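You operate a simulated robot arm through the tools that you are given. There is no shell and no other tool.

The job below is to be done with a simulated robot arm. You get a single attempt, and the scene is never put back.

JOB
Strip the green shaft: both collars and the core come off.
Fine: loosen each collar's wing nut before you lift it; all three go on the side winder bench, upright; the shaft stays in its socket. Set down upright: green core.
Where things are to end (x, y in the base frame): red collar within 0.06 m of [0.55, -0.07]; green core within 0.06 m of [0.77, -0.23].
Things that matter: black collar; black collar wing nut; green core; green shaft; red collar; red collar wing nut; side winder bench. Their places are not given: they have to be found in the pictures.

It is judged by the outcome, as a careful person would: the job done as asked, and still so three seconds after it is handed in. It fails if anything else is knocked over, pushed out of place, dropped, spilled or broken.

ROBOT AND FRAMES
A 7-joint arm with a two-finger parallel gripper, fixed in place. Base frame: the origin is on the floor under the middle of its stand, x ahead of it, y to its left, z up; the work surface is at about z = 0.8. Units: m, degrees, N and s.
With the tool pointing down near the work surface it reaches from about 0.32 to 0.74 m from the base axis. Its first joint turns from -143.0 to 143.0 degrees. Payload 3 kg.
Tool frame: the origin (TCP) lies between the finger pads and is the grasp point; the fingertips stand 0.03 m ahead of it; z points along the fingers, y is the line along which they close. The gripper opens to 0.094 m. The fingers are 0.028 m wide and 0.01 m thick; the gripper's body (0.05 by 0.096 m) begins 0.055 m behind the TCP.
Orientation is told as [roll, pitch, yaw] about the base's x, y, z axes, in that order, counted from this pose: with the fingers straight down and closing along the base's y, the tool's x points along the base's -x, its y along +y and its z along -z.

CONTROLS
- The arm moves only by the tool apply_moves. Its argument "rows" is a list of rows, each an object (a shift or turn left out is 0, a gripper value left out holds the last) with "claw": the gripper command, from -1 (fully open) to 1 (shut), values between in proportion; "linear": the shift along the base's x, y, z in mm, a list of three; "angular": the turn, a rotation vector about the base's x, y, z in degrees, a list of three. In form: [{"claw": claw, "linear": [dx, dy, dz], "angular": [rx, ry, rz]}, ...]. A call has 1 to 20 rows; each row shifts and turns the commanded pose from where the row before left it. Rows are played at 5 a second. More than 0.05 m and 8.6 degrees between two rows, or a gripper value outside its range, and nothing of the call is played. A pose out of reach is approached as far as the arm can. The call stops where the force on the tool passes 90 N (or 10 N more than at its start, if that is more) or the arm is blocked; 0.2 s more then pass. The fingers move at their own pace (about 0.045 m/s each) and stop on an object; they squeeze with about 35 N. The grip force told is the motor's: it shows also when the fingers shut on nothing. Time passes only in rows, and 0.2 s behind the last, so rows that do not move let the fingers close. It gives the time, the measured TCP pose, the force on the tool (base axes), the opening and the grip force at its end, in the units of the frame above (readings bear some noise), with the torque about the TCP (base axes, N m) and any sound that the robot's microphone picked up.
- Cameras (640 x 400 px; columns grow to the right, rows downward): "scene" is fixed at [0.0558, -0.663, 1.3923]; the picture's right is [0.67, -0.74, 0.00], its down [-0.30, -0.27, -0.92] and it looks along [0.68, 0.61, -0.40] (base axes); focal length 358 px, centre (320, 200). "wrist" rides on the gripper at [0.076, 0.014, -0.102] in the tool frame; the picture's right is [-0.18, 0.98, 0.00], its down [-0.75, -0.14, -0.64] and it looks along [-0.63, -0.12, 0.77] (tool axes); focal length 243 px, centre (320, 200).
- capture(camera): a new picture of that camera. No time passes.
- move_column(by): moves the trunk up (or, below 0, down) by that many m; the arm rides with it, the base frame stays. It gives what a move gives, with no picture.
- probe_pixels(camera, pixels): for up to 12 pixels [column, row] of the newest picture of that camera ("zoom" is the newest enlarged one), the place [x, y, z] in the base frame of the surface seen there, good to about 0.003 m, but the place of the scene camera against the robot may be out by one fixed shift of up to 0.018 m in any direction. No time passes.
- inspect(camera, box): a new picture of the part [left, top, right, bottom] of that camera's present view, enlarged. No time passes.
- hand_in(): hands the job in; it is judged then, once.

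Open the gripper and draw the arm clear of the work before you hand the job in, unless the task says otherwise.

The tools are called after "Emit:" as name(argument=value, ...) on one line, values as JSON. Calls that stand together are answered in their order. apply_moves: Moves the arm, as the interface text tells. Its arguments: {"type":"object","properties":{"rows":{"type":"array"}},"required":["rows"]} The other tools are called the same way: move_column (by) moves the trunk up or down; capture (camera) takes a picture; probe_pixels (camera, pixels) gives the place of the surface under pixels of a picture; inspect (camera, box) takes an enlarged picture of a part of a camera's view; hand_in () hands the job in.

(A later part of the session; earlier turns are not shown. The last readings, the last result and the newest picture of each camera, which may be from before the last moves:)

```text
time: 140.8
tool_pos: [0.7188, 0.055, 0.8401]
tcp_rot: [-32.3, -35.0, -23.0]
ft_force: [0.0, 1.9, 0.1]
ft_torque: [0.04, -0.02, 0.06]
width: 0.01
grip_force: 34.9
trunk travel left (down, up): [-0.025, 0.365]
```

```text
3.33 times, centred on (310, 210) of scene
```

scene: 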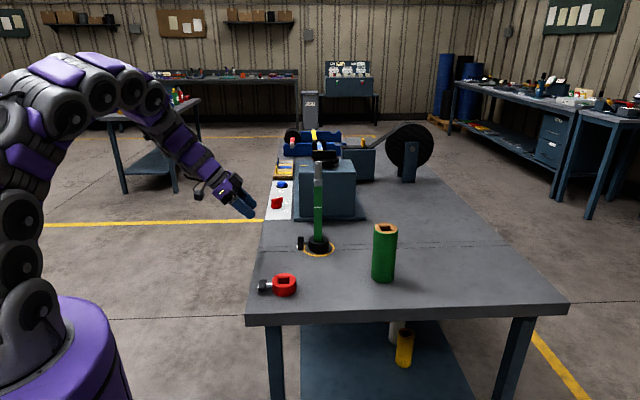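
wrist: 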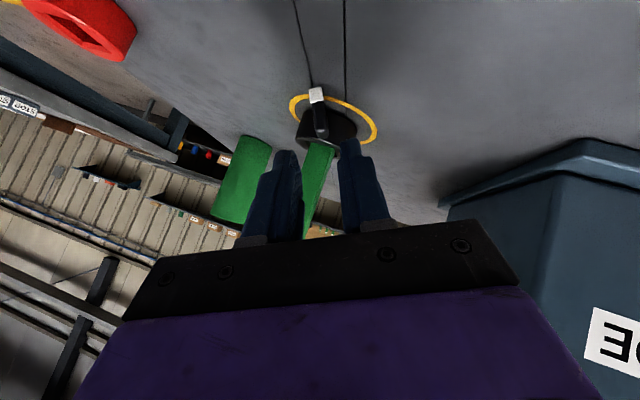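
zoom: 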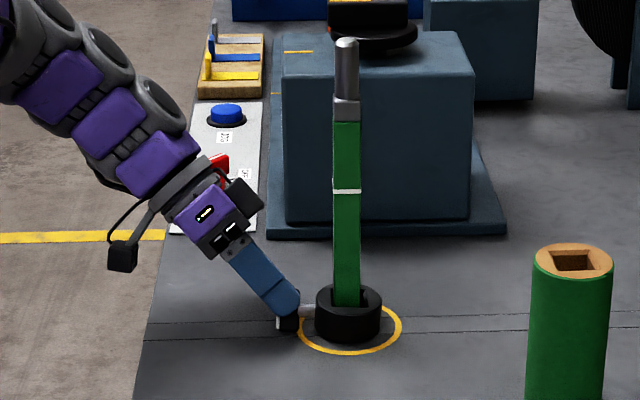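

Clean grip (10 mm, almost no load). Turning 12° more about the nut axis along the computed arc.

Emit:
apply_moves(rows=[{"claw": 1, "linear": [0.59, 0.59, -0.45], "angular": [-2.12, 2.12, 0]}, {"linear": [0.58, 0.58, -0.48], "angular": [-2.12, 2.12, 0]}, {"linear": [0.56, 0.56, -0.53], "angular": [-2.12, 2.12, 0]}, {"linear": [0.55, 0.55, -0.56], "angular": [-2.12, 2.12, 0]}, {"linear": [0, 0, 0]}])

Emit:
inspect(camera="scene", box=[260, 150, 360, 270])

```text
time: 142.0
tool_pos: [0.7197, 0.0572, 0.8387]
tcp_rot: [-45.1, -29.8, -16.1]
ft_force: [0.7, 0.6, 1.9]
ft_torque: [-0.26, -0.2, 0.1]
width: 0.0103
grip_force: 35.1
trunk travel left (down, up): [-0.025, 0.365]
```

```text
3.33 times, centred on (310, 210) of scene
```

zoom: 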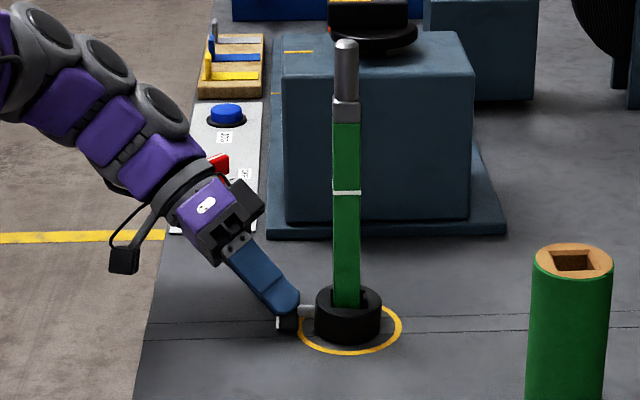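

Still smooth and within reach. Turning 18° further.

Emit:
apply_moves(rows=[{"claw": 1, "linear": [0.52, 0.52, -0.61], "angular": [-2.12, 2.12, 0]}, {"linear": [0.5, 0.5, -0.64], "angular": [-2.12, 2.12, 0]}, {"linear": [0.47, 0.47, -0.68], "angular": [-2.12, 2.12, 0]}, {"linear": [0.45, 0.45, -0.71], "angular": [-2.12, 2.12, 0]}, {"linear": [0.42, 0.42, -0.75], "angular": [-2.12, 2.12, 0]}, {"linear": [0, 0, 0]}])

Emit:
inspect(camera="scene", box=[260, 150, 360, 270])

Emit:
inspect(camera="wrist", box=[260, 80, 400, 240])

```text
time: 143.4
tool_pos: [0.7206, 0.0612, 0.8501]
tcp_rot: [-56.7, -23.4, -11.0]
ft_force: [3.4, 3.5, -4.0]
ft_torque: [0.34, 0.1, 0.48]
width: 0.0101
grip_force: 34.7
out of reach, approached as far as the arm can: row 4, 5
trunk travel left (down, up): [-0.025, 0.365]
```

```text
3.33 times, centred on (310, 210) of scene
```

zoom: 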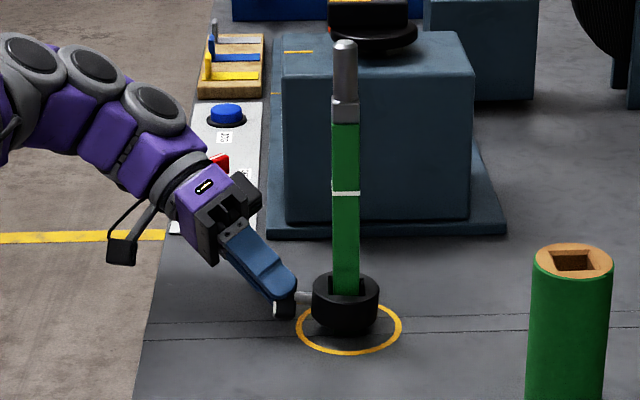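

```text
2.50 times, centred on (330, 160) of wrist
```

zoom: 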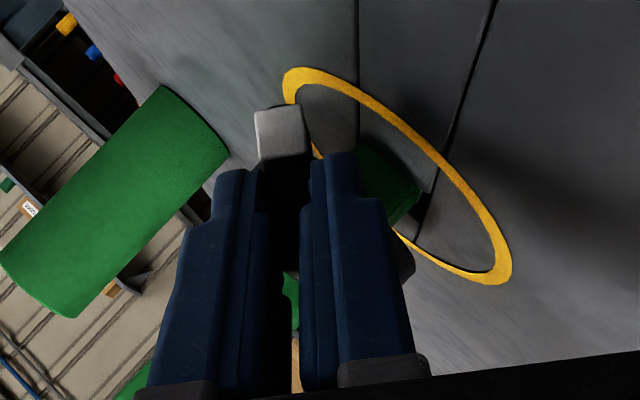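

Rows 4–5 were out of reach and the arm's best approach raised the TCP to 0.850, which slid the loosened collar up about 1 cm on the shaft (so the clamp is already free). I'll step those two rows back to bring it down again gently.

Emit:
apply_moves(rows=[{"claw": 1, "linear": [-0.21, -0.21, 0.37], "angular": [1.06, -1.06, 0]}, {"linear": [-0.21, -0.21, 0.38], "angular": [1.06, -1.06, 0]}, {"linear": [-0.22, -0.22, 0.35], "angular": [1.06, -1.06, 0]}, {"linear": [-0.23, -0.23, 0.36], "angular": [1.06, -1.06, 0]}, {"linear": [0, 0, 0]}])

Emit:
inspect(camera="scene", box=[260, 150, 360, 270])

```text
time: 144.6
tool_pos: [0.7177, 0.0591, 0.8515]
tcp_rot: [-51.1, -26.9, -13.3]
ft_force: [25.5, 6.4, 1.8]
ft_torque: [0.02, -0.55, 1.52]
width: 0.0101
grip_force: 35.8
trunk travel left (down, up): [-0.025, 0.365]
```

```text
3.33 times, centred on (310, 210) of scene
```

zoom: 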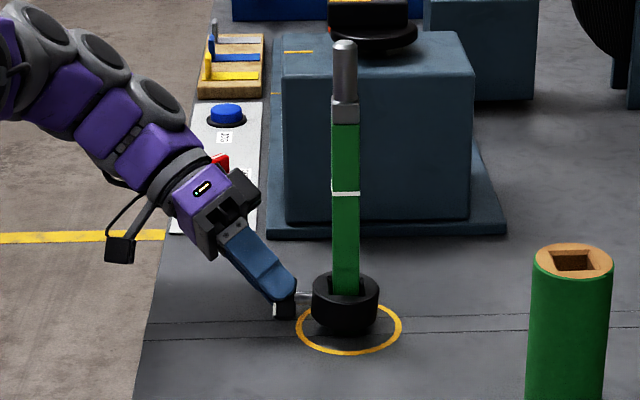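

The commanded pose was re-based on the approached one, leaving a 26 N sideways pull. I'll move +5 mm in x to relieve it and lower 15 mm so the collar is back on the bench.

Emit:
apply_moves(rows=[{"claw": 1, "linear": [2, 0, -1]}, {"linear": [2, 0, -2]}, {"linear": [1, 0, -3]}, {"linear": [0, 0, -3]}, {"linear": [0, 0, 0]}])

Emit:
inspect(camera="scene", box=[260, 150, 360, 270])

```text
time: 145.8
tool_pos: [0.7205, 0.0587, 0.8429]
tcp_rot: [-51.0, -26.8, -13.4]
ft_force: [0.2, 0.7, -1.9]
ft_torque: [0.19, 0.13, 0.09]
width: 0.0106
grip_force: 35.0
trunk travel left (down, up): [-0.025, 0.365]
```

```text
3.33 times, centred on (310, 210) of scene
```

zoom: 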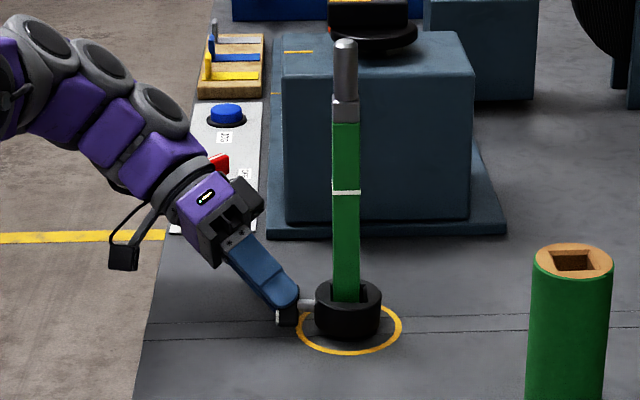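

Load relieved; the collar is about 4–5 mm from seated. Lowering in 1.5 mm steps.

Emit:
apply_moves(rows=[{"claw": 1, "linear": [0, 0, -1.5]}, {"linear": [0, 0, -1.5]}, {"linear": [0, 0, -1.2]}, {"linear": [0, 0, 0]}])

Emit:
apply_moves(rows=[{"claw": 1, "linear": [0, 0, -0.8]}, {"linear": [0, 0, -0.8]}, {"linear": [0, 0, 0]}])

Emit:
inspect(camera="scene", box=[260, 150, 360, 270])

Emit:
inspect(camera="wrist", box=[260, 80, 400, 240])

```text
time: 146.8
tool_pos: [0.7218, 0.0601, 0.839]
tcp_rot: [-51.0, -26.8, -13.4]
ft_force: [-0.6, 0.5, -3.1]
ft_torque: [0.19, 0.09, 0.09]
width: 0.0105
grip_force: 34.8
trunk travel left (down, up): [-0.025, 0.365]
```

```text
time: 147.6
tool_pos: [0.7222, 0.0603, 0.8375]
tcp_rot: [-51.0, -26.8, -13.4]
ft_force: [0.2, 1.2, -3.4]
ft_torque: [0.16, 0.09, 0.06]
width: 0.0104
grip_force: 34.5
trunk travel left (down, up): [-0.025, 0.365]
```

```text
3.33 times, centred on (310, 210) of scene
```

zoom: 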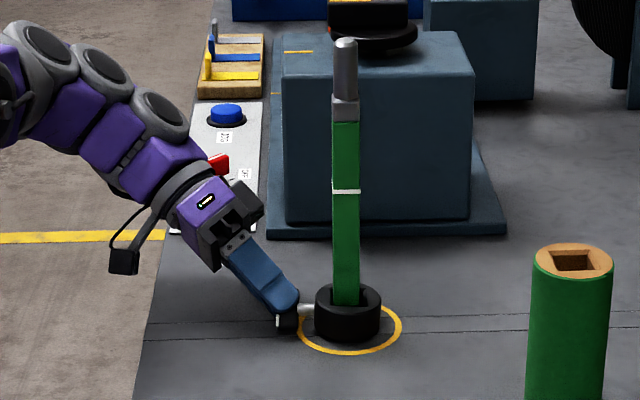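

```text
2.50 times, centred on (330, 160) of wrist
```

zoom: 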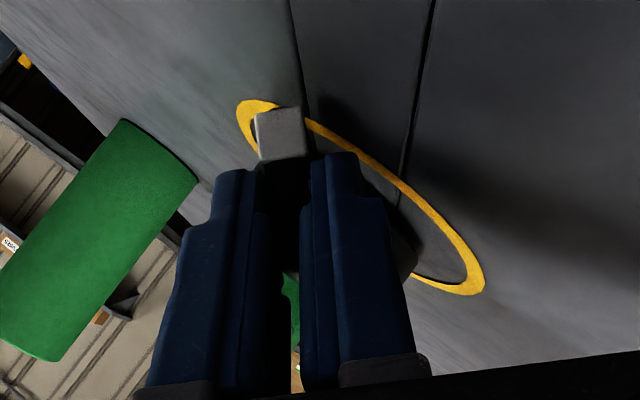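

Nearly seated, but I'm still carrying its 3 N. A few more 0.8 mm steps.

Emit:
apply_moves(rows=[{"claw": 1, "linear": [0, 0, -0.8]}, {"linear": [0, 0, -0.8]}, {"linear": [0, 0, 0]}])

Emit:
apply_moves(rows=[{"claw": 1, "linear": [0, 0, -0.7]}, {"linear": [0, 0, -0.7]}, {"linear": [0, 0, 0]}])

Emit:
inspect(camera="scene", box=[280, 205, 350, 265])

```text
time: 148.4
tool_pos: [0.722, 0.0589, 0.836]
tcp_rot: [-51.0, -26.9, -13.5]
ft_force: [-0.4, 1.8, 0.8]
ft_torque: [-0.03, -0.06, 0.13]
width: 0.0104
grip_force: 35.4
trunk travel left (down, up): [-0.025, 0.365]
```

```text
time: 149.2
tool_pos: [0.7222, 0.0585, 0.8344]
tcp_rot: [-50.9, -26.9, -13.4]
ft_force: [3.6, 2.4, 4.5]
ft_torque: [-0.46, -0.45, 0.35]
width: 0.0102
grip_force: 35.0
trunk travel left (down, up): [-0.025, 0.365]
```

```text
6.67 times, centred on (315, 235) of scene
```

zoom: 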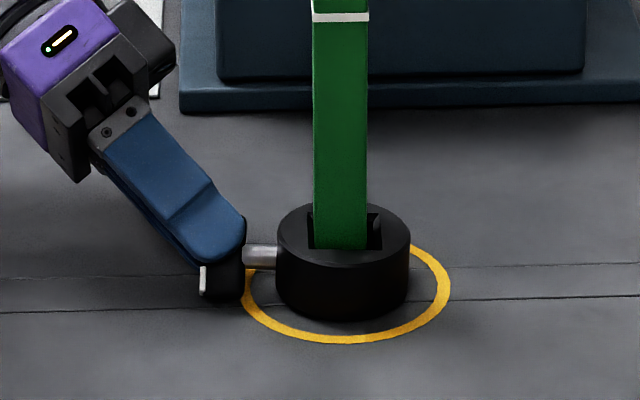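

The collar is seated again (load reversed at z≈0.836). I'll open just to 18 mm so the lower finger stays off the bench, and withdraw outward along the nut axis.

Emit:
apply_moves(rows=[{"claw": 1, "linear": [0, 0, 0.6]}, {"claw": 0.75}, {"claw": 0.62}, {"claw": 0.62}, {"linear": [-2, 2, 0.5]}, {"linear": [-4, 4, 0.5]}, {"linear": [-5, 5, 0.5]}, {"linear": [-6, 6, 1]}, {"linear": [-6, 6, 2]}, {"linear": [-6, 6, 4]}, {"linear": [-6, 6, 8]}, {"linear": [0, 0, 0]}])

Emit:
inspect(camera="scene", box=[260, 150, 360, 270])

Emit:
capture(camera="wrist")

```text
time: 151.8
tool_pos: [0.686, 0.0944, 0.8534]
tcp_rot: [-50.9, -26.8, -13.4]
ft_force: [-0.4, -0.1, -0.1]
ft_torque: [-0.01, -0.01, -0.04]
width: 0.0178
grip_force: 0.1
trunk travel left (down, up): [-0.025, 0.365]
```

```text
3.33 times, centred on (310, 210) of scene
```

zoom: 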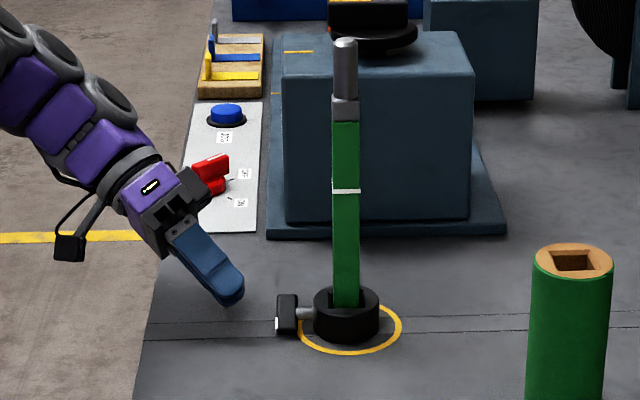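

```text
taken
```

wrist: 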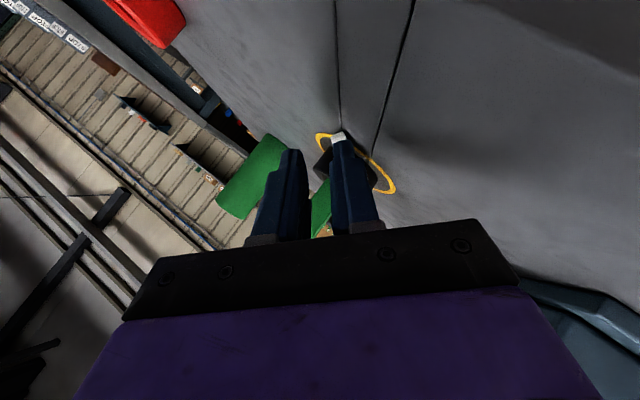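

Hand clear; the wing now stands at about 45°. The rest of the turn I'll do by pressing down on its raised end with closed fingertips. First, rise, close the fingers and unwind the wrist, then move over that end.

Emit:
apply_moves(rows=[{"claw": 0.62, "linear": [-3, 3, 10]}, {"claw": 1, "linear": [-2, 2, 10], "angular": [4.43, -4.43, 0]}, {"linear": [0, 0, 10], "angular": [4.43, -4.43, 0]}, {"linear": [0, 0, 10], "angular": [4.43, -4.43, 0]}, {"linear": [0, 0, 5], "angular": [4.43, -4.43, 0]}, {"linear": [0, 0, 5], "angular": [4.43, -4.43, 0]}, {"linear": [0, 0, 0], "angular": [4.43, -4.43, 0]}, {"linear": [0, 0, 0], "angular": [4.43, -4.43, 0]}, {"linear": [0, 0, 0]}])

Emit:
capture(camera="wrist")

Emit:
inspect(camera="wrist", box=[260, 50, 380, 170])

```text
time: 153.8
tool_pos: [0.6823, 0.099, 0.9005]
tcp_rot: [-0.2, -40.5, -43.3]
ft_force: [-1.3, 0.4, 0.0]
ft_torque: [-0.01, -0.03, -0.02]
width: 0.0
grip_force: 32.8
trunk travel left (down, up): [-0.025, 0.365]
```

```text
taken
```

wrist: 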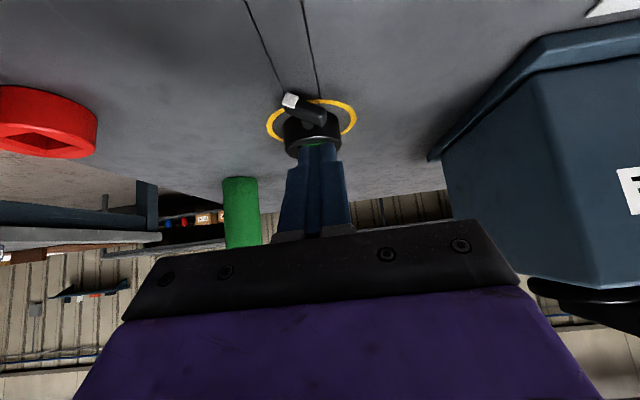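

```text
3.33 times, centred on (320, 110) of wrist
```

zoom: 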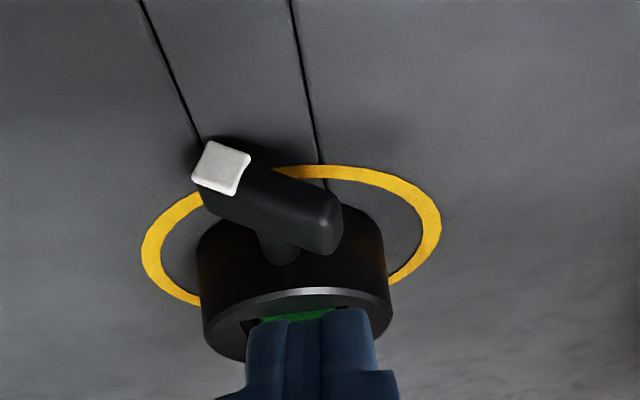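

The wing now shows clearly tilted; probing its two ends, stem and the collar rim to fix its actual angle and axis.

Emit:
probe_pixels(camera="zoom", pixels=[[222, 172], [250, 190], [270, 200], [290, 210], [310, 225], [325, 235], [325, 200], [255, 210], [280, 250], [290, 300], [205, 300], [380, 290]])

```text
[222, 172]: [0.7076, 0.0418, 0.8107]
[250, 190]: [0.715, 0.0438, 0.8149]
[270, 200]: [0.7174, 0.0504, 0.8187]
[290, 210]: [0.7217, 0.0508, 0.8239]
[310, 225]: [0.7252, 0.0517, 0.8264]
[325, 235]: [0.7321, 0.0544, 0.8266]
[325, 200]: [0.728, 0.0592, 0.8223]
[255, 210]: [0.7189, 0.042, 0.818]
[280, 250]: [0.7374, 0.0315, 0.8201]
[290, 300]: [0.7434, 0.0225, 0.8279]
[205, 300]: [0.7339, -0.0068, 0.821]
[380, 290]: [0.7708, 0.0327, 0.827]
```

The wing is at about 56° (ends at z 0.811 and 0.826), axis near z≈0.819. Moving the closed fingertips to just above its raised end.

Emit:
apply_moves(rows=[{"claw": 1, "linear": [7.9, -6.2, -3]}, {"linear": [7.9, -6.2, -3]}, {"linear": [7.9, -6.2, -4]}, {"linear": [7.9, -6.2, -6]}, {"linear": [7.9, -6.2, -6]}, {"linear": [8, -6.2, -6.5]}, {"linear": [0, 0, 0]}])

Emit:
inspect(camera="wrist", box=[260, 80, 380, 200])

Emit:
inspect(camera="scene", box=[270, 200, 350, 270])

```text
time: 155.4
tool_pos: [0.7286, 0.061, 0.8726]
tcp_rot: [0.0, -40.5, -43.0]
ft_force: [0.2, 0.0, 0.5]
ft_torque: [0.0, 0.03, 0.02]
width: 0.0
grip_force: 32.7
trunk travel left (down, up): [-0.025, 0.365]
```

```text
3.33 times, centred on (320, 140) of wrist
```

zoom: 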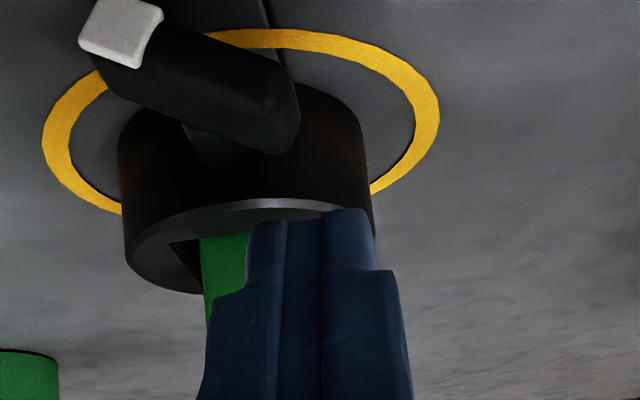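

```text
5.71 times, centred on (310, 235) of scene
```

zoom: 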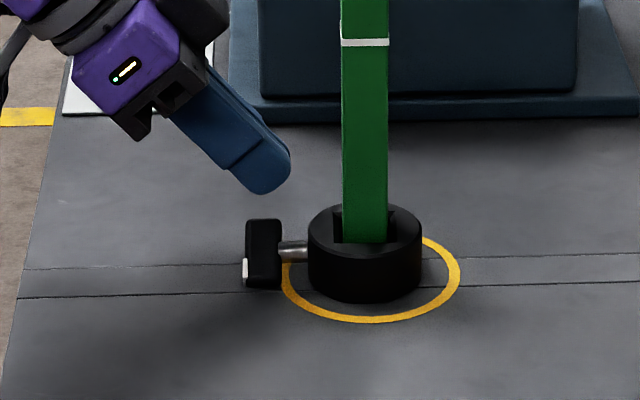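

The fingertips are over the raised end (wing end overlaps the left half of the finger pair), about 8 mm above it. Pressing down in small steps.

Emit:
apply_moves(rows=[{"claw": 1, "linear": [0, 0, -2]}, {"linear": [0, 0, -2]}, {"linear": [0, 0, -2]}, {"linear": [0, 0, -2]}, {"linear": [0, 0, -2]}, {"linear": [0, 0, -1]}, {"linear": [0, 0, 0]}])

Emit:
inspect(camera="wrist", box=[260, 80, 380, 200])

Emit:
inspect(camera="scene", box=[270, 200, 350, 270])

```text
time: 157.0
tool_pos: [0.7284, 0.0602, 0.8625]
tcp_rot: [-0.1, -40.5, -43.2]
ft_force: [-0.2, -0.9, -0.2]
ft_torque: [-0.01, 0.03, 0.03]
width: 0.0
grip_force: 32.9
trunk travel left (down, up): [-0.025, 0.365]
```

```text
3.33 times, centred on (320, 140) of wrist
```

zoom: 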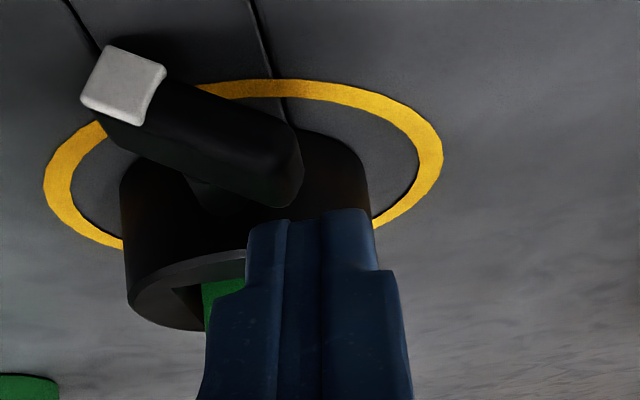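

```text
5.71 times, centred on (310, 235) of scene
```

zoom: 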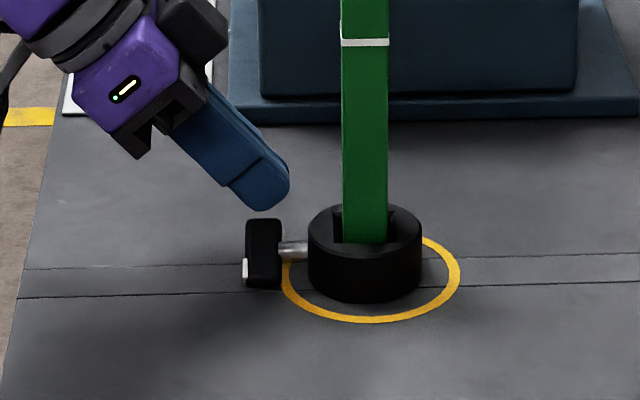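

Still about 5 mm above it and no contact. Continuing down 9 mm in 1.5 mm steps.

Emit:
apply_moves(rows=[{"claw": 1, "linear": [0, 0, -1.5]}, {"linear": [0, 0, -1.5]}, {"linear": [0, 0, -1.5]}, {"linear": [0, 0, -1.5]}, {"linear": [0, 0, -1.5]}, {"linear": [0, 0, -1.5]}, {"linear": [0, 0, 0]}])

Emit:
inspect(camera="wrist", box=[260, 80, 380, 200])

Emit:
inspect(camera="scene", box=[270, 200, 350, 270])

```text
time: 158.6
tool_pos: [0.7296, 0.0608, 0.854]
tcp_rot: [-0.1, -40.5, -43.1]
ft_force: [-0.2, 0.4, -1.0]
ft_torque: [0.03, 0.02, -0.01]
width: 0.0
grip_force: 33.7
trunk travel left (down, up): [-0.025, 0.365]
```

```text
3.33 times, centred on (320, 140) of wrist
```

zoom: 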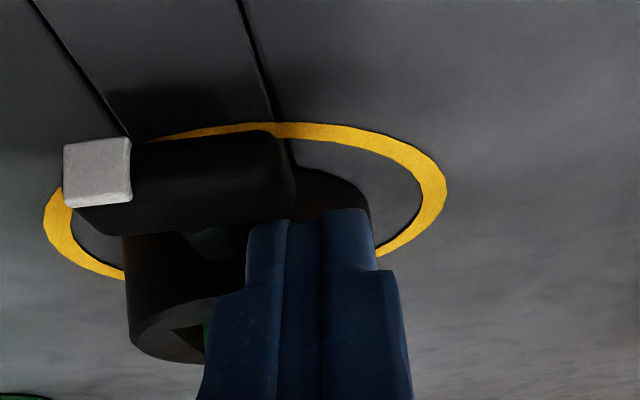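

```text
5.71 times, centred on (310, 235) of scene
```

zoom: 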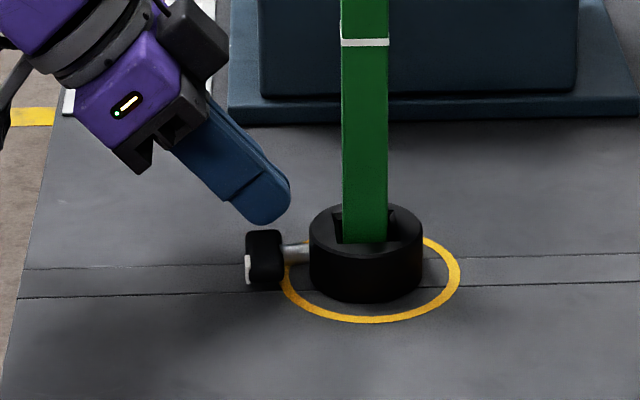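

The wing swung down to nearly horizontal with almost no force. Pressing 4 mm more to take it to its stop, watching the force.

Emit:
apply_moves(rows=[{"claw": 1, "linear": [0, 0, -1]}, {"linear": [0, 0, -1]}, {"linear": [0, 0, 0]}])

Emit:
apply_moves(rows=[{"claw": 1, "linear": [0, 0, -1]}, {"linear": [0, 0, -1]}, {"linear": [0, 0, 0]}])

Emit:
inspect(camera="wrist", box=[260, 80, 380, 200])

Emit:
inspect(camera="scene", box=[270, 200, 350, 270])

```text
time: 159.4
tool_pos: [0.73, 0.0618, 0.8511]
tcp_rot: [0.0, -40.5, -43.1]
ft_force: [1.3, -0.8, 2.2]
ft_torque: [-0.03, -0.02, -0.03]
width: 0.0
grip_force: 33.2
trunk travel left (down, up): [-0.025, 0.365]
```

```text
time: 160.2
tool_pos: [0.7297, 0.0617, 0.8493]
tcp_rot: [0.0, -40.4, -43.0]
ft_force: [-1.2, 3.0, 3.2]
ft_torque: [0.02, -0.03, -0.02]
width: 0.0001
grip_force: 32.8
trunk travel left (down, up): [-0.025, 0.365]
```

```text
3.33 times, centred on (320, 140) of wrist
```

zoom: 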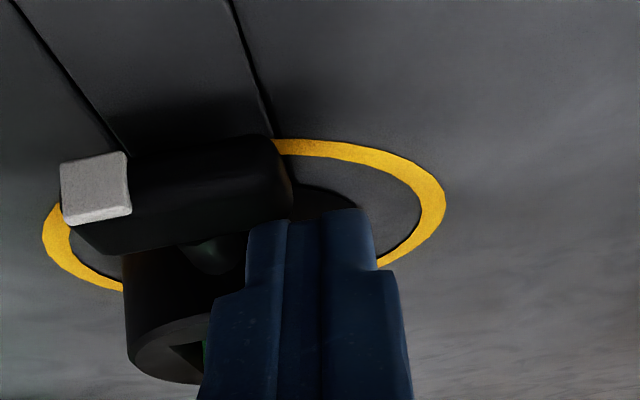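

```text
5.71 times, centred on (310, 235) of scene
```

zoom: 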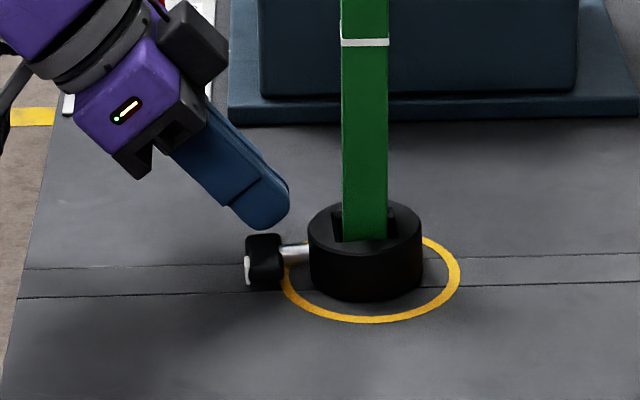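

The wing is now past horizontal at its stop (slope like the red one's), load only 3 N. I'll rise off it, back away, and set up the 45° grasp pose with the fingers wide.

Emit:
apply_moves(rows=[{"claw": 1, "linear": [0, 0, 5]}, {"linear": [0, 0, 8]}, {"linear": [-4, 2, 10]}, {"linear": [-8, 4, 10], "angular": [-0.6, -0.6, -0.3]}, {"claw": -1, "linear": [-8, 4, 10], "angular": [-0.6, -0.6, -0.3]}, {"linear": [-8, 4, 10], "angular": [-0.6, -0.6, -0.3]}, {"linear": [-8, 4, 5], "angular": [-0.6, -0.6, -0.3]}, {"linear": [-8, 4, 5], "angular": [-0.6, -0.6, -0.3]}, {"linear": [-8, 4, 0], "angular": [-0.2, -0.2, 0]}, {"linear": [0, 0, 0]}])

Emit:
capture(camera="wrist")

Emit:
inspect(camera="scene", box=[260, 150, 360, 270])

```text
time: 162.4
tool_pos: [0.6771, 0.0875, 0.9122]
tcp_rot: [-0.3, -45.0, -44.5]
ft_force: [-0.5, -0.1, -0.3]
ft_torque: [-0.01, -0.01, 0.0]
width: 0.0939
grip_force: 0.1
trunk travel left (down, up): [-0.025, 0.365]
```

```text
taken
```

wrist: 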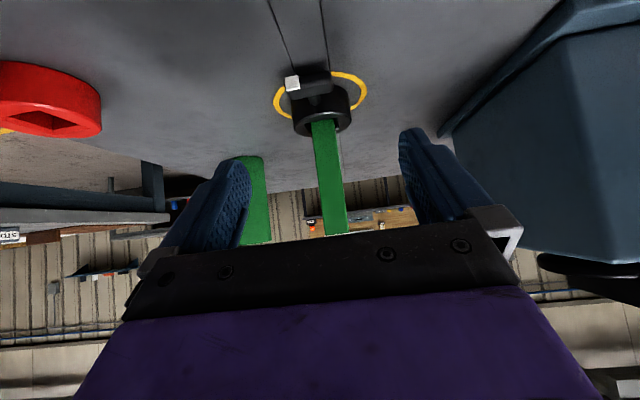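

```text
3.33 times, centred on (310, 210) of scene
```

zoom: 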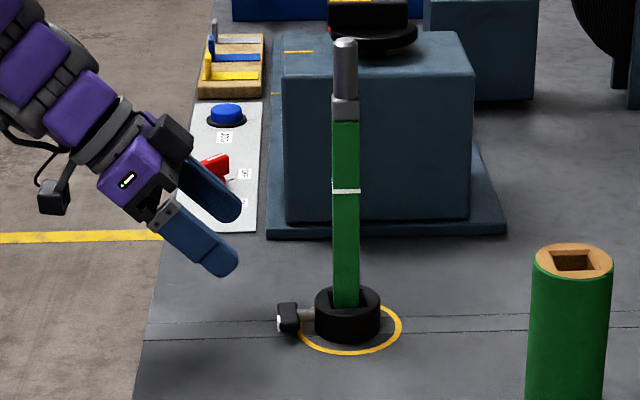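

The black wing now lies horizontal like the red one did. I'll zoom and probe the collar to place the grip.

Emit:
inspect(camera="wrist", box=[265, 55, 375, 165])

```text
3.64 times, centred on (320, 110) of wrist
```

zoom: 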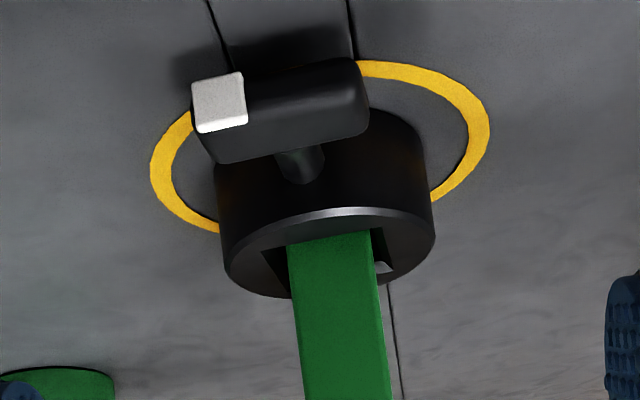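

Emit:
probe_pixels(camera="zoom", pixels=[[220, 100], [290, 105], [350, 95], [325, 212], [245, 270], [420, 245], [225, 260], [433, 230], [330, 240], [410, 170], [230, 190], [340, 320]])

```text
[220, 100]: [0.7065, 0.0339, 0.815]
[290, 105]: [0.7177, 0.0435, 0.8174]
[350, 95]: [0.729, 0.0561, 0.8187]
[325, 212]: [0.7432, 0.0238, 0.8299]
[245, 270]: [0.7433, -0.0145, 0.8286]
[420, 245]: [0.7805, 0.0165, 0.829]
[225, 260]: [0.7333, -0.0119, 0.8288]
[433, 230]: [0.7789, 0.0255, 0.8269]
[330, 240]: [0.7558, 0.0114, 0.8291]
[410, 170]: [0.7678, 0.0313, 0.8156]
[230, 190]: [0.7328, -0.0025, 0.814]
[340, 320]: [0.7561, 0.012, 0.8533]
```

The collar centre is now about (0.764, -0.0015) with its top at z≈0.829. I'll step up onto the approach line (ending 12 mm short of the axis, TCP z≈0.833) and slide in most of the way.

Emit:
apply_moves(rows=[{"claw": -1, "linear": [0, -1.5, 15]}, {"linear": [0, -1.9, 16]}, {"linear": [6.05, -5.95, -8.5]}, {"linear": [6.05, -5.95, -8.5]}, {"linear": [6.05, -5.95, -8.5]}, {"linear": [6.05, -5.95, -8.5]}, {"linear": [6.05, -5.95, -8.5]}, {"linear": [6.05, -5.95, -8.5]}, {"linear": [6.05, -5.95, -8.5]}, {"linear": [6.05, -5.95, -8.5]}, {"linear": [6.05, -5.95, -8.5]}, {"linear": [0, 0, 0]}])

Emit:
capture(camera="wrist")

Emit:
inspect(camera="scene", box=[260, 170, 360, 270])

```text
time: 165.0
tool_pos: [0.7312, 0.0302, 0.8684]
tcp_rot: [-0.2, -44.9, -44.5]
ft_force: [-0.4, -0.4, -0.5]
ft_torque: [0.0, 0.02, -0.02]
width: 0.094
grip_force: 0.0
trunk travel left (down, up): [-0.025, 0.365]
```

```text
taken
```

wrist: 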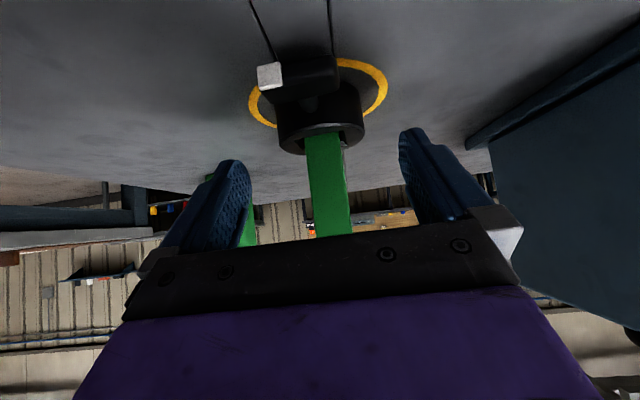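

```text
4.00 times, centred on (310, 220) of scene
```

zoom: 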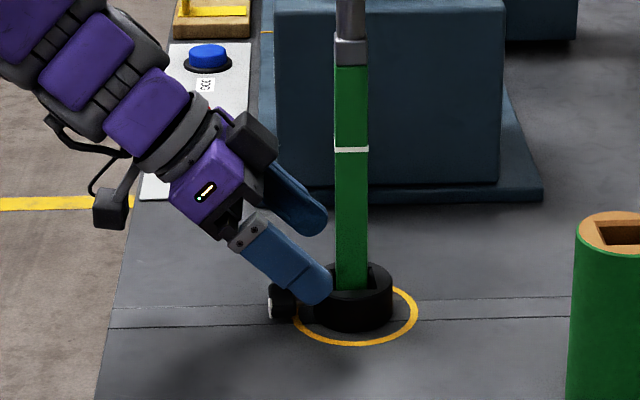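

The fingers straddle the collar evenly (278–362 about column 320). Advancing the last 5 cm to the grasp point.

Emit:
apply_moves(rows=[{"claw": -1, "linear": [6.1, -5.8, -8.8]}, {"linear": [6.1, -5.8, -8.8]}, {"linear": [6.1, -5.8, -8.8]}, {"linear": [6, -5.8, -8.8]}, {"linear": [0, 0, 0]}])

Emit:
capture(camera="wrist")

Emit:
inspect(camera="scene", box=[270, 195, 350, 265])

```text
time: 166.2
tool_pos: [0.7555, 0.0071, 0.8327]
tcp_rot: [-0.4, -45.0, -44.4]
ft_force: [0.2, -0.3, -0.5]
ft_torque: [-0.01, 0.04, -0.01]
width: 0.0939
grip_force: 0.0
trunk travel left (down, up): [-0.025, 0.365]
```

```text
taken
```

wrist: 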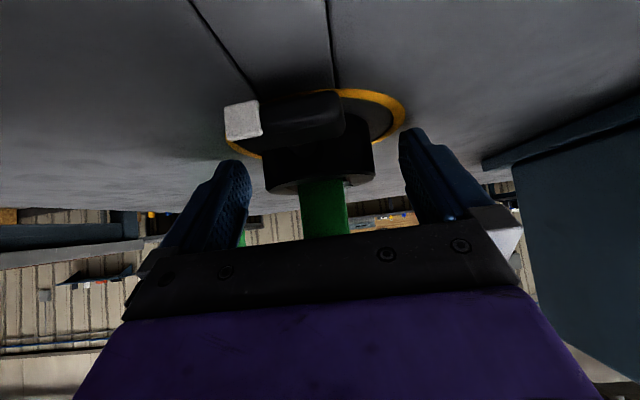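

```text
5.71 times, centred on (310, 230) of scene
```

zoom: 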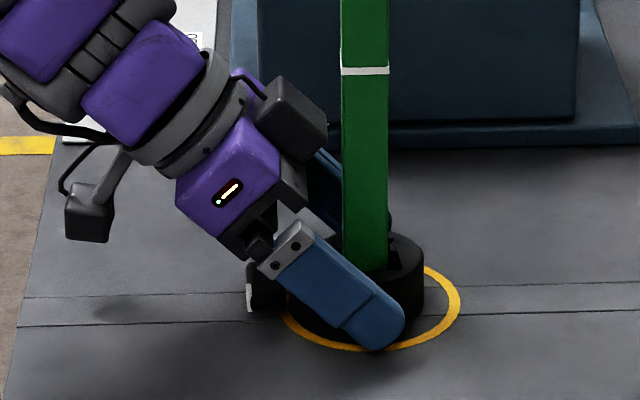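

Position reads (0.7555, 0.0071, 0.8327), fingertips just above the bench, wing end inside the finger gap. Closing.

Emit:
apply_moves(rows=[{"claw": 1}, {"claw": 1}, {"claw": 1}, {"claw": 1}, {"claw": 1}])

Emit:
capture(camera="wrist")

Emit:
inspect(camera="scene", box=[270, 150, 350, 265])

```text
time: 167.4
tool_pos: [0.7566, 0.0077, 0.8329]
tcp_rot: [-0.2, -44.9, -44.5]
ft_force: [0.6, -1.8, 1.0]
ft_torque: [0.05, -0.1, -0.05]
width: 0.061
grip_force: 35.5
trunk travel left (down, up): [-0.025, 0.365]
```

```text
taken
```

wrist: 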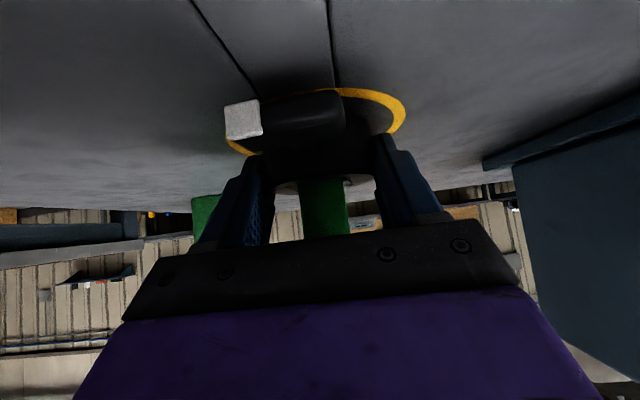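

```text
3.48 times, centred on (310, 208) of scene
```

zoom: 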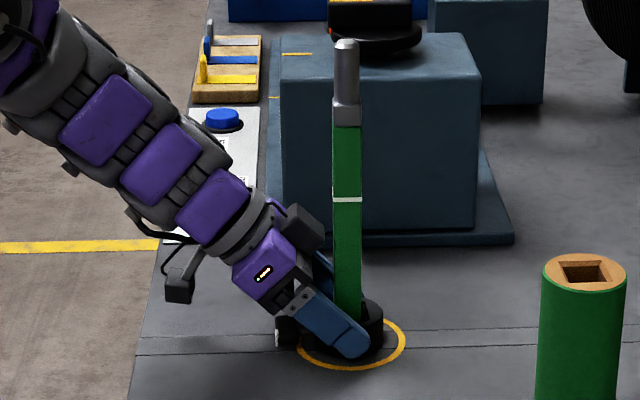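

Gripped at 61 mm like the red one, low load. Lifting 12 mm slowly and checking that only the collar comes up.

Emit:
apply_moves(rows=[{"claw": 1, "linear": [0, 0, 2]}, {"linear": [0, 0, 2]}, {"linear": [0, 0, 2]}, {"linear": [0, 0, 3]}, {"linear": [0, 0, 3]}, {"linear": [0, 0, 0]}])

Emit:
inspect(camera="scene", box=[270, 150, 350, 265])

```text
time: 168.8
tool_pos: [0.7552, 0.0081, 0.8437]
tcp_rot: [-0.3, -45.0, -44.5]
ft_force: [0.0, -0.1, -2.4]
ft_torque: [0.0, 0.01, 0.02]
width: 0.0609
grip_force: 35.6
trunk travel left (down, up): [-0.025, 0.365]
```

```text
3.48 times, centred on (310, 208) of scene
```

zoom: 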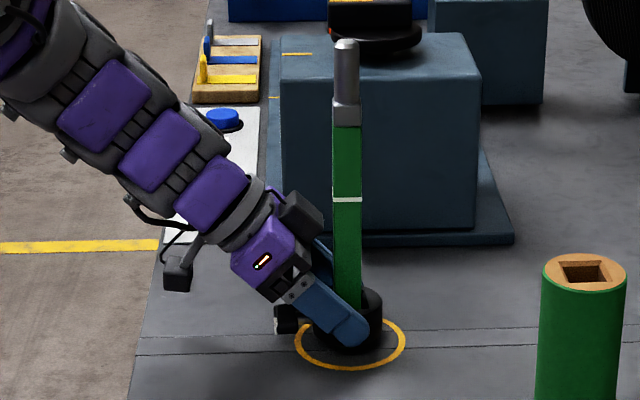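

Only the collar's 2.4 N is on the tool and the shaft tip hasn't moved. Lifting 80 mm more, following the shaft's slight lean.

Emit:
apply_moves(rows=[{"claw": 1, "linear": [-0.2, 0.2, 6]}, {"linear": [-0.2, 0.2, 6]}, {"linear": [-0.2, 0.2, 6]}, {"linear": [-0.2, 0.2, 6]}, {"linear": [-0.2, 0.2, 6]}, {"linear": [-0.2, 0.2, 6]}, {"linear": [-0.2, 0.2, 6]}, {"linear": [-0.2, 0.2, 6]}, {"linear": [-0.2, 0.2, 6]}, {"linear": [-0.2, 0.2, 6]}, {"linear": [-0.2, 0.2, 6]}, {"linear": [-0.2, 0.2, 6]}, {"linear": [-0.2, 0.2, 6]}, {"linear": [0, 0, 0]}])

Emit:
inspect(camera="scene", box=[270, 150, 350, 265])

Emit:
capture(camera="wrist")

```text
time: 171.8
tool_pos: [0.7544, 0.0094, 0.9202]
tcp_rot: [-0.3, -45.0, -44.5]
ft_force: [2.9, -2.4, -3.1]
ft_torque: [-0.06, -0.08, -0.05]
width: 0.0609
grip_force: 34.8
trunk travel left (down, up): [-0.025, 0.365]
```

```text
3.48 times, centred on (310, 208) of scene
```

zoom: 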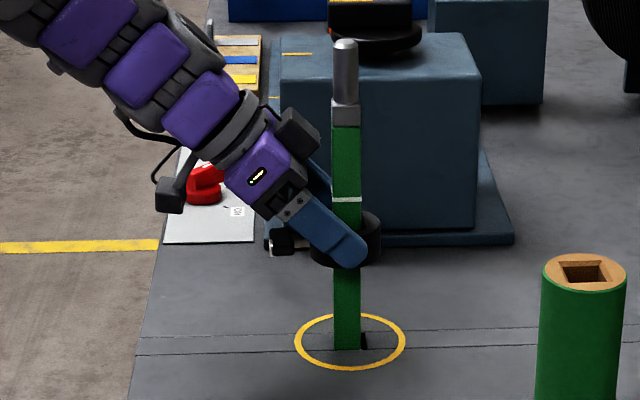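

```text
taken
```

wrist: 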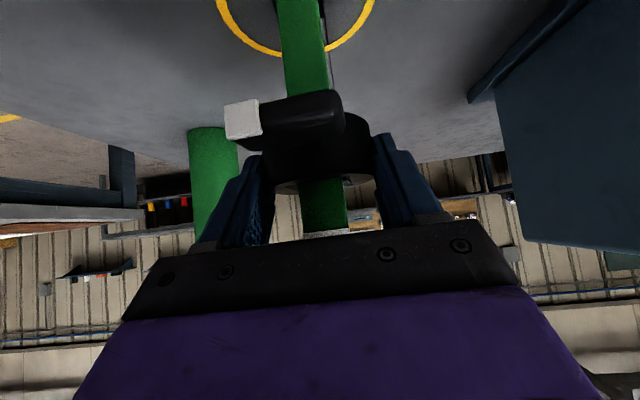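

The shaft pushes the tool back toward the bench side with about 4 N, so I was following too much. Moving 1.5 mm back and lifting straight another 80 mm.

Emit:
apply_moves(rows=[{"claw": 1, "linear": [1, -1, 3]}, {"linear": [0.2, -0.2, 6]}, {"linear": [0, 0, 6]}, {"linear": [0, 0, 6]}, {"linear": [0, 0, 6]}, {"linear": [0, 0, 6]}, {"linear": [0, 0, 6]}, {"linear": [0, 0, 6]}, {"linear": [0, 0, 6]}, {"linear": [0, 0, 6]}, {"linear": [0, 0, 6]}, {"linear": [0, 0, 6]}, {"linear": [0, 0, 6]}, {"linear": [0, 0, 5]}, {"linear": [0, 0, 0]}])

Emit:
inspect(camera="scene", box=[270, 150, 350, 265])

```text
time: 175.0
tool_pos: [0.7542, 0.0086, 1.0029]
tcp_rot: [-0.2, -45.0, -44.5]
ft_force: [0.4, 0.6, -3.0]
ft_torque: [0.04, 0.04, 0.02]
width: 0.0608
grip_force: 35.3
trunk travel left (down, up): [-0.025, 0.365]
```

```text
3.48 times, centred on (310, 208) of scene
```

zoom: 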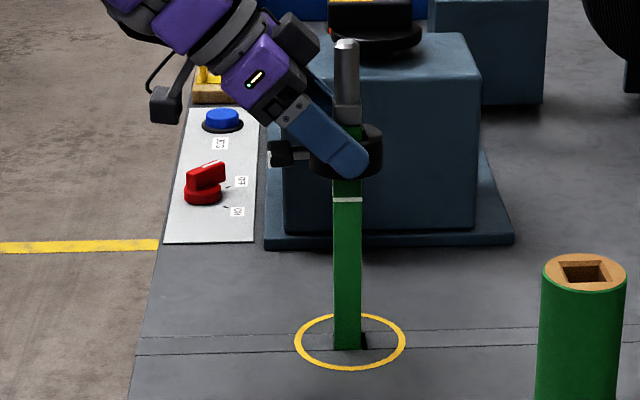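

Lateral force is gone and the shaft hasn't risen. Lifting another 145 mm to clear the tip.

Emit:
apply_moves(rows=[{"claw": 1, "linear": [0, 0, 7]}, {"linear": [0, 0, 7]}, {"linear": [0, 0, 7]}, {"linear": [0, 0, 7]}, {"linear": [0, 0, 7]}, {"linear": [0, 0, 7]}, {"linear": [0, 0, 7]}, {"linear": [0, 0, 7]}, {"linear": [0, 0, 7]}, {"linear": [0, 0, 7]}, {"linear": [0, 0, 7]}, {"linear": [0, 0, 7]}, {"linear": [0, 0, 8]}, {"linear": [0, 0, 8]}, {"linear": [0, 0, 8]}, {"linear": [0, 0, 8]}, {"linear": [0, 0, 8]}, {"linear": [0, 0, 8]}, {"linear": [0, 0, 8]}, {"linear": [0, 0, 0]}])

Emit:
inspect(camera="scene", box=[260, 100, 380, 270])

Emit:
capture(camera="wrist")

```text
time: 179.2
tool_pos: [0.7556, 0.0095, 1.141]
tcp_rot: [-0.4, -45.0, -44.5]
ft_force: [0.2, 0.0, -2.8]
ft_torque: [-0.03, 0.04, -0.04]
width: 0.0609
grip_force: 35.2
trunk travel left (down, up): [-0.025, 0.365]
```

```text
2.35 times, centred on (320, 185) of scene
```

zoom: 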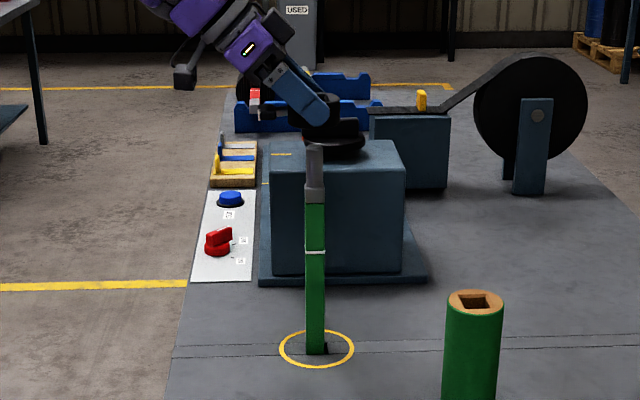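

```text
taken
```

wrist: 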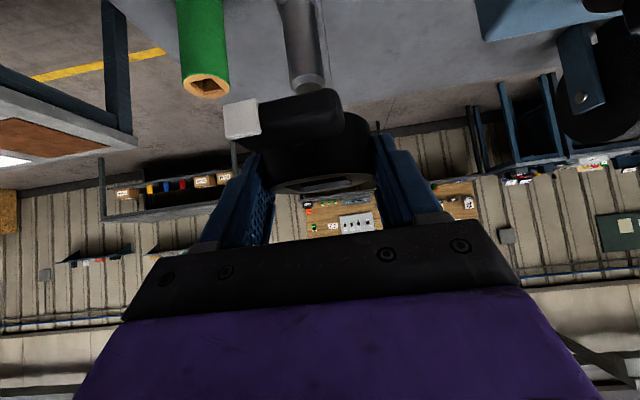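

The black collar is off; only the bare shaft stands in the socket. I'll rise 20 mm more, and carry the collar to a free spot near (0.67, 0.02), away from shaft, red collar and bench edge.

Emit:
apply_moves(rows=[{"claw": 1, "linear": [0, 0, 10]}, {"linear": [0, 0, 12]}, {"linear": [-10, 2, 0]}, {"linear": [-16, 3.2, 0]}, {"linear": [-16, 3.2, 0]}, {"linear": [-16, 3.2, 0]}, {"linear": [-16, 3.2, 0]}, {"linear": [-12, 2.5, 0]}, {"linear": [-8, 1.7, 0]}, {"linear": [0, 0, 0]}])

Emit:
capture(camera="scene")

```text
time: 181.4
tool_pos: [0.6601, 0.0284, 1.1625]
tcp_rot: [-0.4, -45.0, -44.5]
ft_force: [-0.3, 0.7, -3.0]
ft_torque: [0.03, -0.04, 0.01]
width: 0.0606
grip_force: 34.9
trunk travel left (down, up): [-0.025, 0.365]
```

```text
taken
```

scene: 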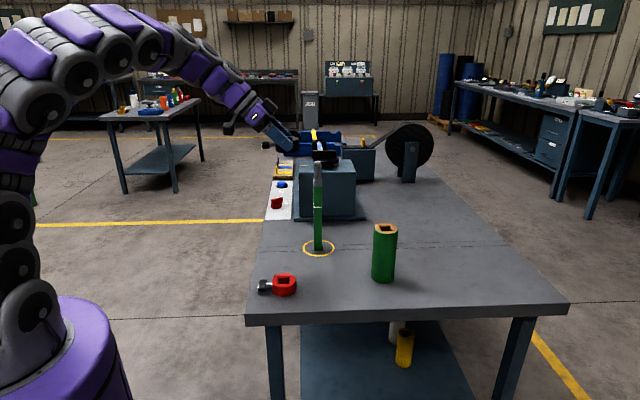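

Clear of the shaft. Descending to about 3 cm above set-down height.

Emit:
apply_moves(rows=[{"claw": 1, "linear": [0, 0, -15]}, {"linear": [0, 0, -20]}, {"linear": [0, 0, -20]}, {"linear": [0, 0, -20]}, {"linear": [0, 0, -20]}, {"linear": [0, 0, -20]}, {"linear": [0, 0, -20]}, {"linear": [0, 0, -20]}, {"linear": [0, 0, -20]}, {"linear": [0, 0, -20]}, {"linear": [0, 0, -20]}, {"linear": [0, 0, -20]}, {"linear": [0, 0, -20]}, {"linear": [0, 0, -20]}, {"linear": [0, 0, -15]}, {"linear": [0, 0, -8]}, {"linear": [0, 0, 0]}])

Emit:
inspect(camera="scene", box=[230, 170, 370, 310])

Emit:
capture(camera="wrist")

```text
time: 185.0
tool_pos: [0.6607, 0.0297, 0.866]
tcp_rot: [-0.2, -45.0, -44.5]
ft_force: [0.1, 0.0, -2.1]
ft_torque: [0.02, -0.02, 0.0]
width: 0.0607
grip_force: 35.0
trunk travel left (down, up): [-0.025, 0.365]
```

```text
2.86 times, centred on (300, 240) of scene
```

zoom: 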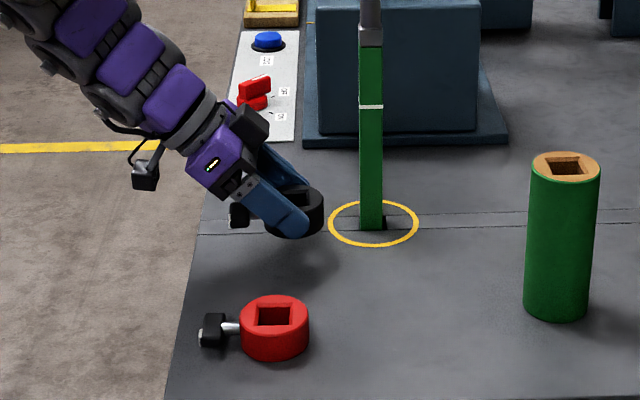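

```text
taken
```

wrist: 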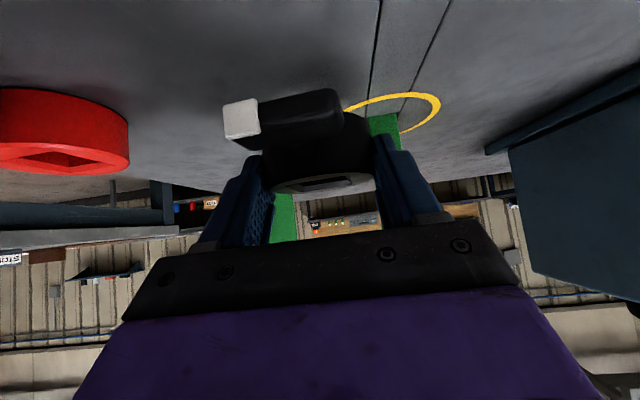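

Level over the free spot, about 3 cm up. Lowering 26 mm and then in 1 mm steps.

Emit:
apply_moves(rows=[{"claw": 1, "linear": [0, 0, -6]}, {"linear": [0, 0, -6]}, {"linear": [0, 0, -6]}, {"linear": [0, 0, -4]}, {"linear": [0, 0, -3]}, {"linear": [0, 0, -2]}, {"linear": [0, 0, 0]}])

Emit:
apply_moves(rows=[{"claw": 1, "linear": [0, 0, -1]}, {"linear": [0, 0, -1]}, {"linear": [0, 0, 0]}])

Emit:
apply_moves(rows=[{"claw": 1, "linear": [0, 0, -1]}, {"linear": [0, 0, -1]}, {"linear": [0, 0, 0]}])

```text
time: 186.6
tool_pos: [0.6602, 0.027, 0.8398]
tcp_rot: [-0.3, -45.0, -44.5]
ft_force: [-0.4, 0.3, -2.7]
ft_torque: [0.0, 0.02, 0.0]
width: 0.0609
grip_force: 34.4
trunk travel left (down, up): [-0.025, 0.365]
```

```text
time: 187.4
tool_pos: [0.6602, 0.0283, 0.8367]
tcp_rot: [-0.3, -45.0, -44.5]
ft_force: [-0.3, 1.5, -2.5]
ft_torque: [-0.01, 0.03, 0.05]
width: 0.0608
grip_force: 35.0
trunk travel left (down, up): [-0.025, 0.365]
```

```text
time: 188.2
tool_pos: [0.6609, 0.0261, 0.8358]
tcp_rot: [-0.2, -45.0, -44.5]
ft_force: [-0.4, 0.0, -2.6]
ft_torque: [0.01, 0.01, -0.01]
width: 0.0608
grip_force: 35.3
trunk travel left (down, up): [-0.025, 0.365]
```

No contact yet at z≈0.8355. Continuing in 1 mm steps.

Emit:
apply_moves(rows=[{"claw": 1, "linear": [0, 0, -1]}, {"linear": [0, 0, -0.8]}, {"linear": [0, 0, 0]}])

Emit:
apply_moves(rows=[{"claw": 1, "linear": [0, 0, -0.8]}, {"linear": [0, 0, -0.8]}, {"linear": [0, 0, 0]}])

Emit:
inspect(camera="scene", box=[270, 200, 350, 270])

```text
time: 189.0
tool_pos: [0.6593, 0.0265, 0.834]
tcp_rot: [-0.2, -44.9, -44.4]
ft_force: [-0.1, 0.6, -3.0]
ft_torque: [0.03, 0.01, 0.01]
width: 0.0611
grip_force: 35.1
trunk travel left (down, up): [-0.025, 0.365]
```

```text
time: 189.8
tool_pos: [0.6602, 0.0273, 0.8337]
tcp_rot: [-0.1, -45.2, -44.6]
ft_force: [4.8, -0.2, 14.3]
ft_torque: [0.38, -0.04, -0.12]
width: 0.0611
grip_force: 35.2
trunk travel left (down, up): [-0.025, 0.365]
```

```text
5.71 times, centred on (310, 235) of scene
```

zoom: 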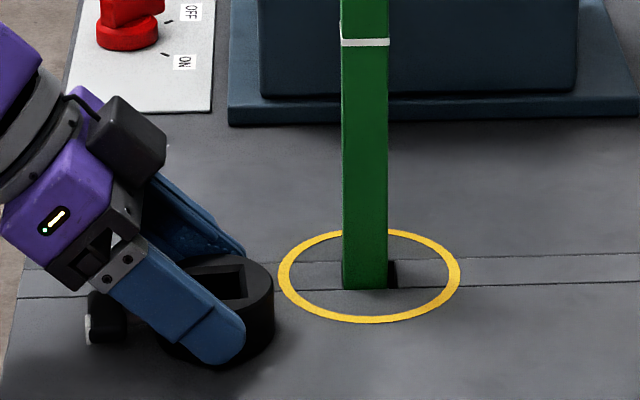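

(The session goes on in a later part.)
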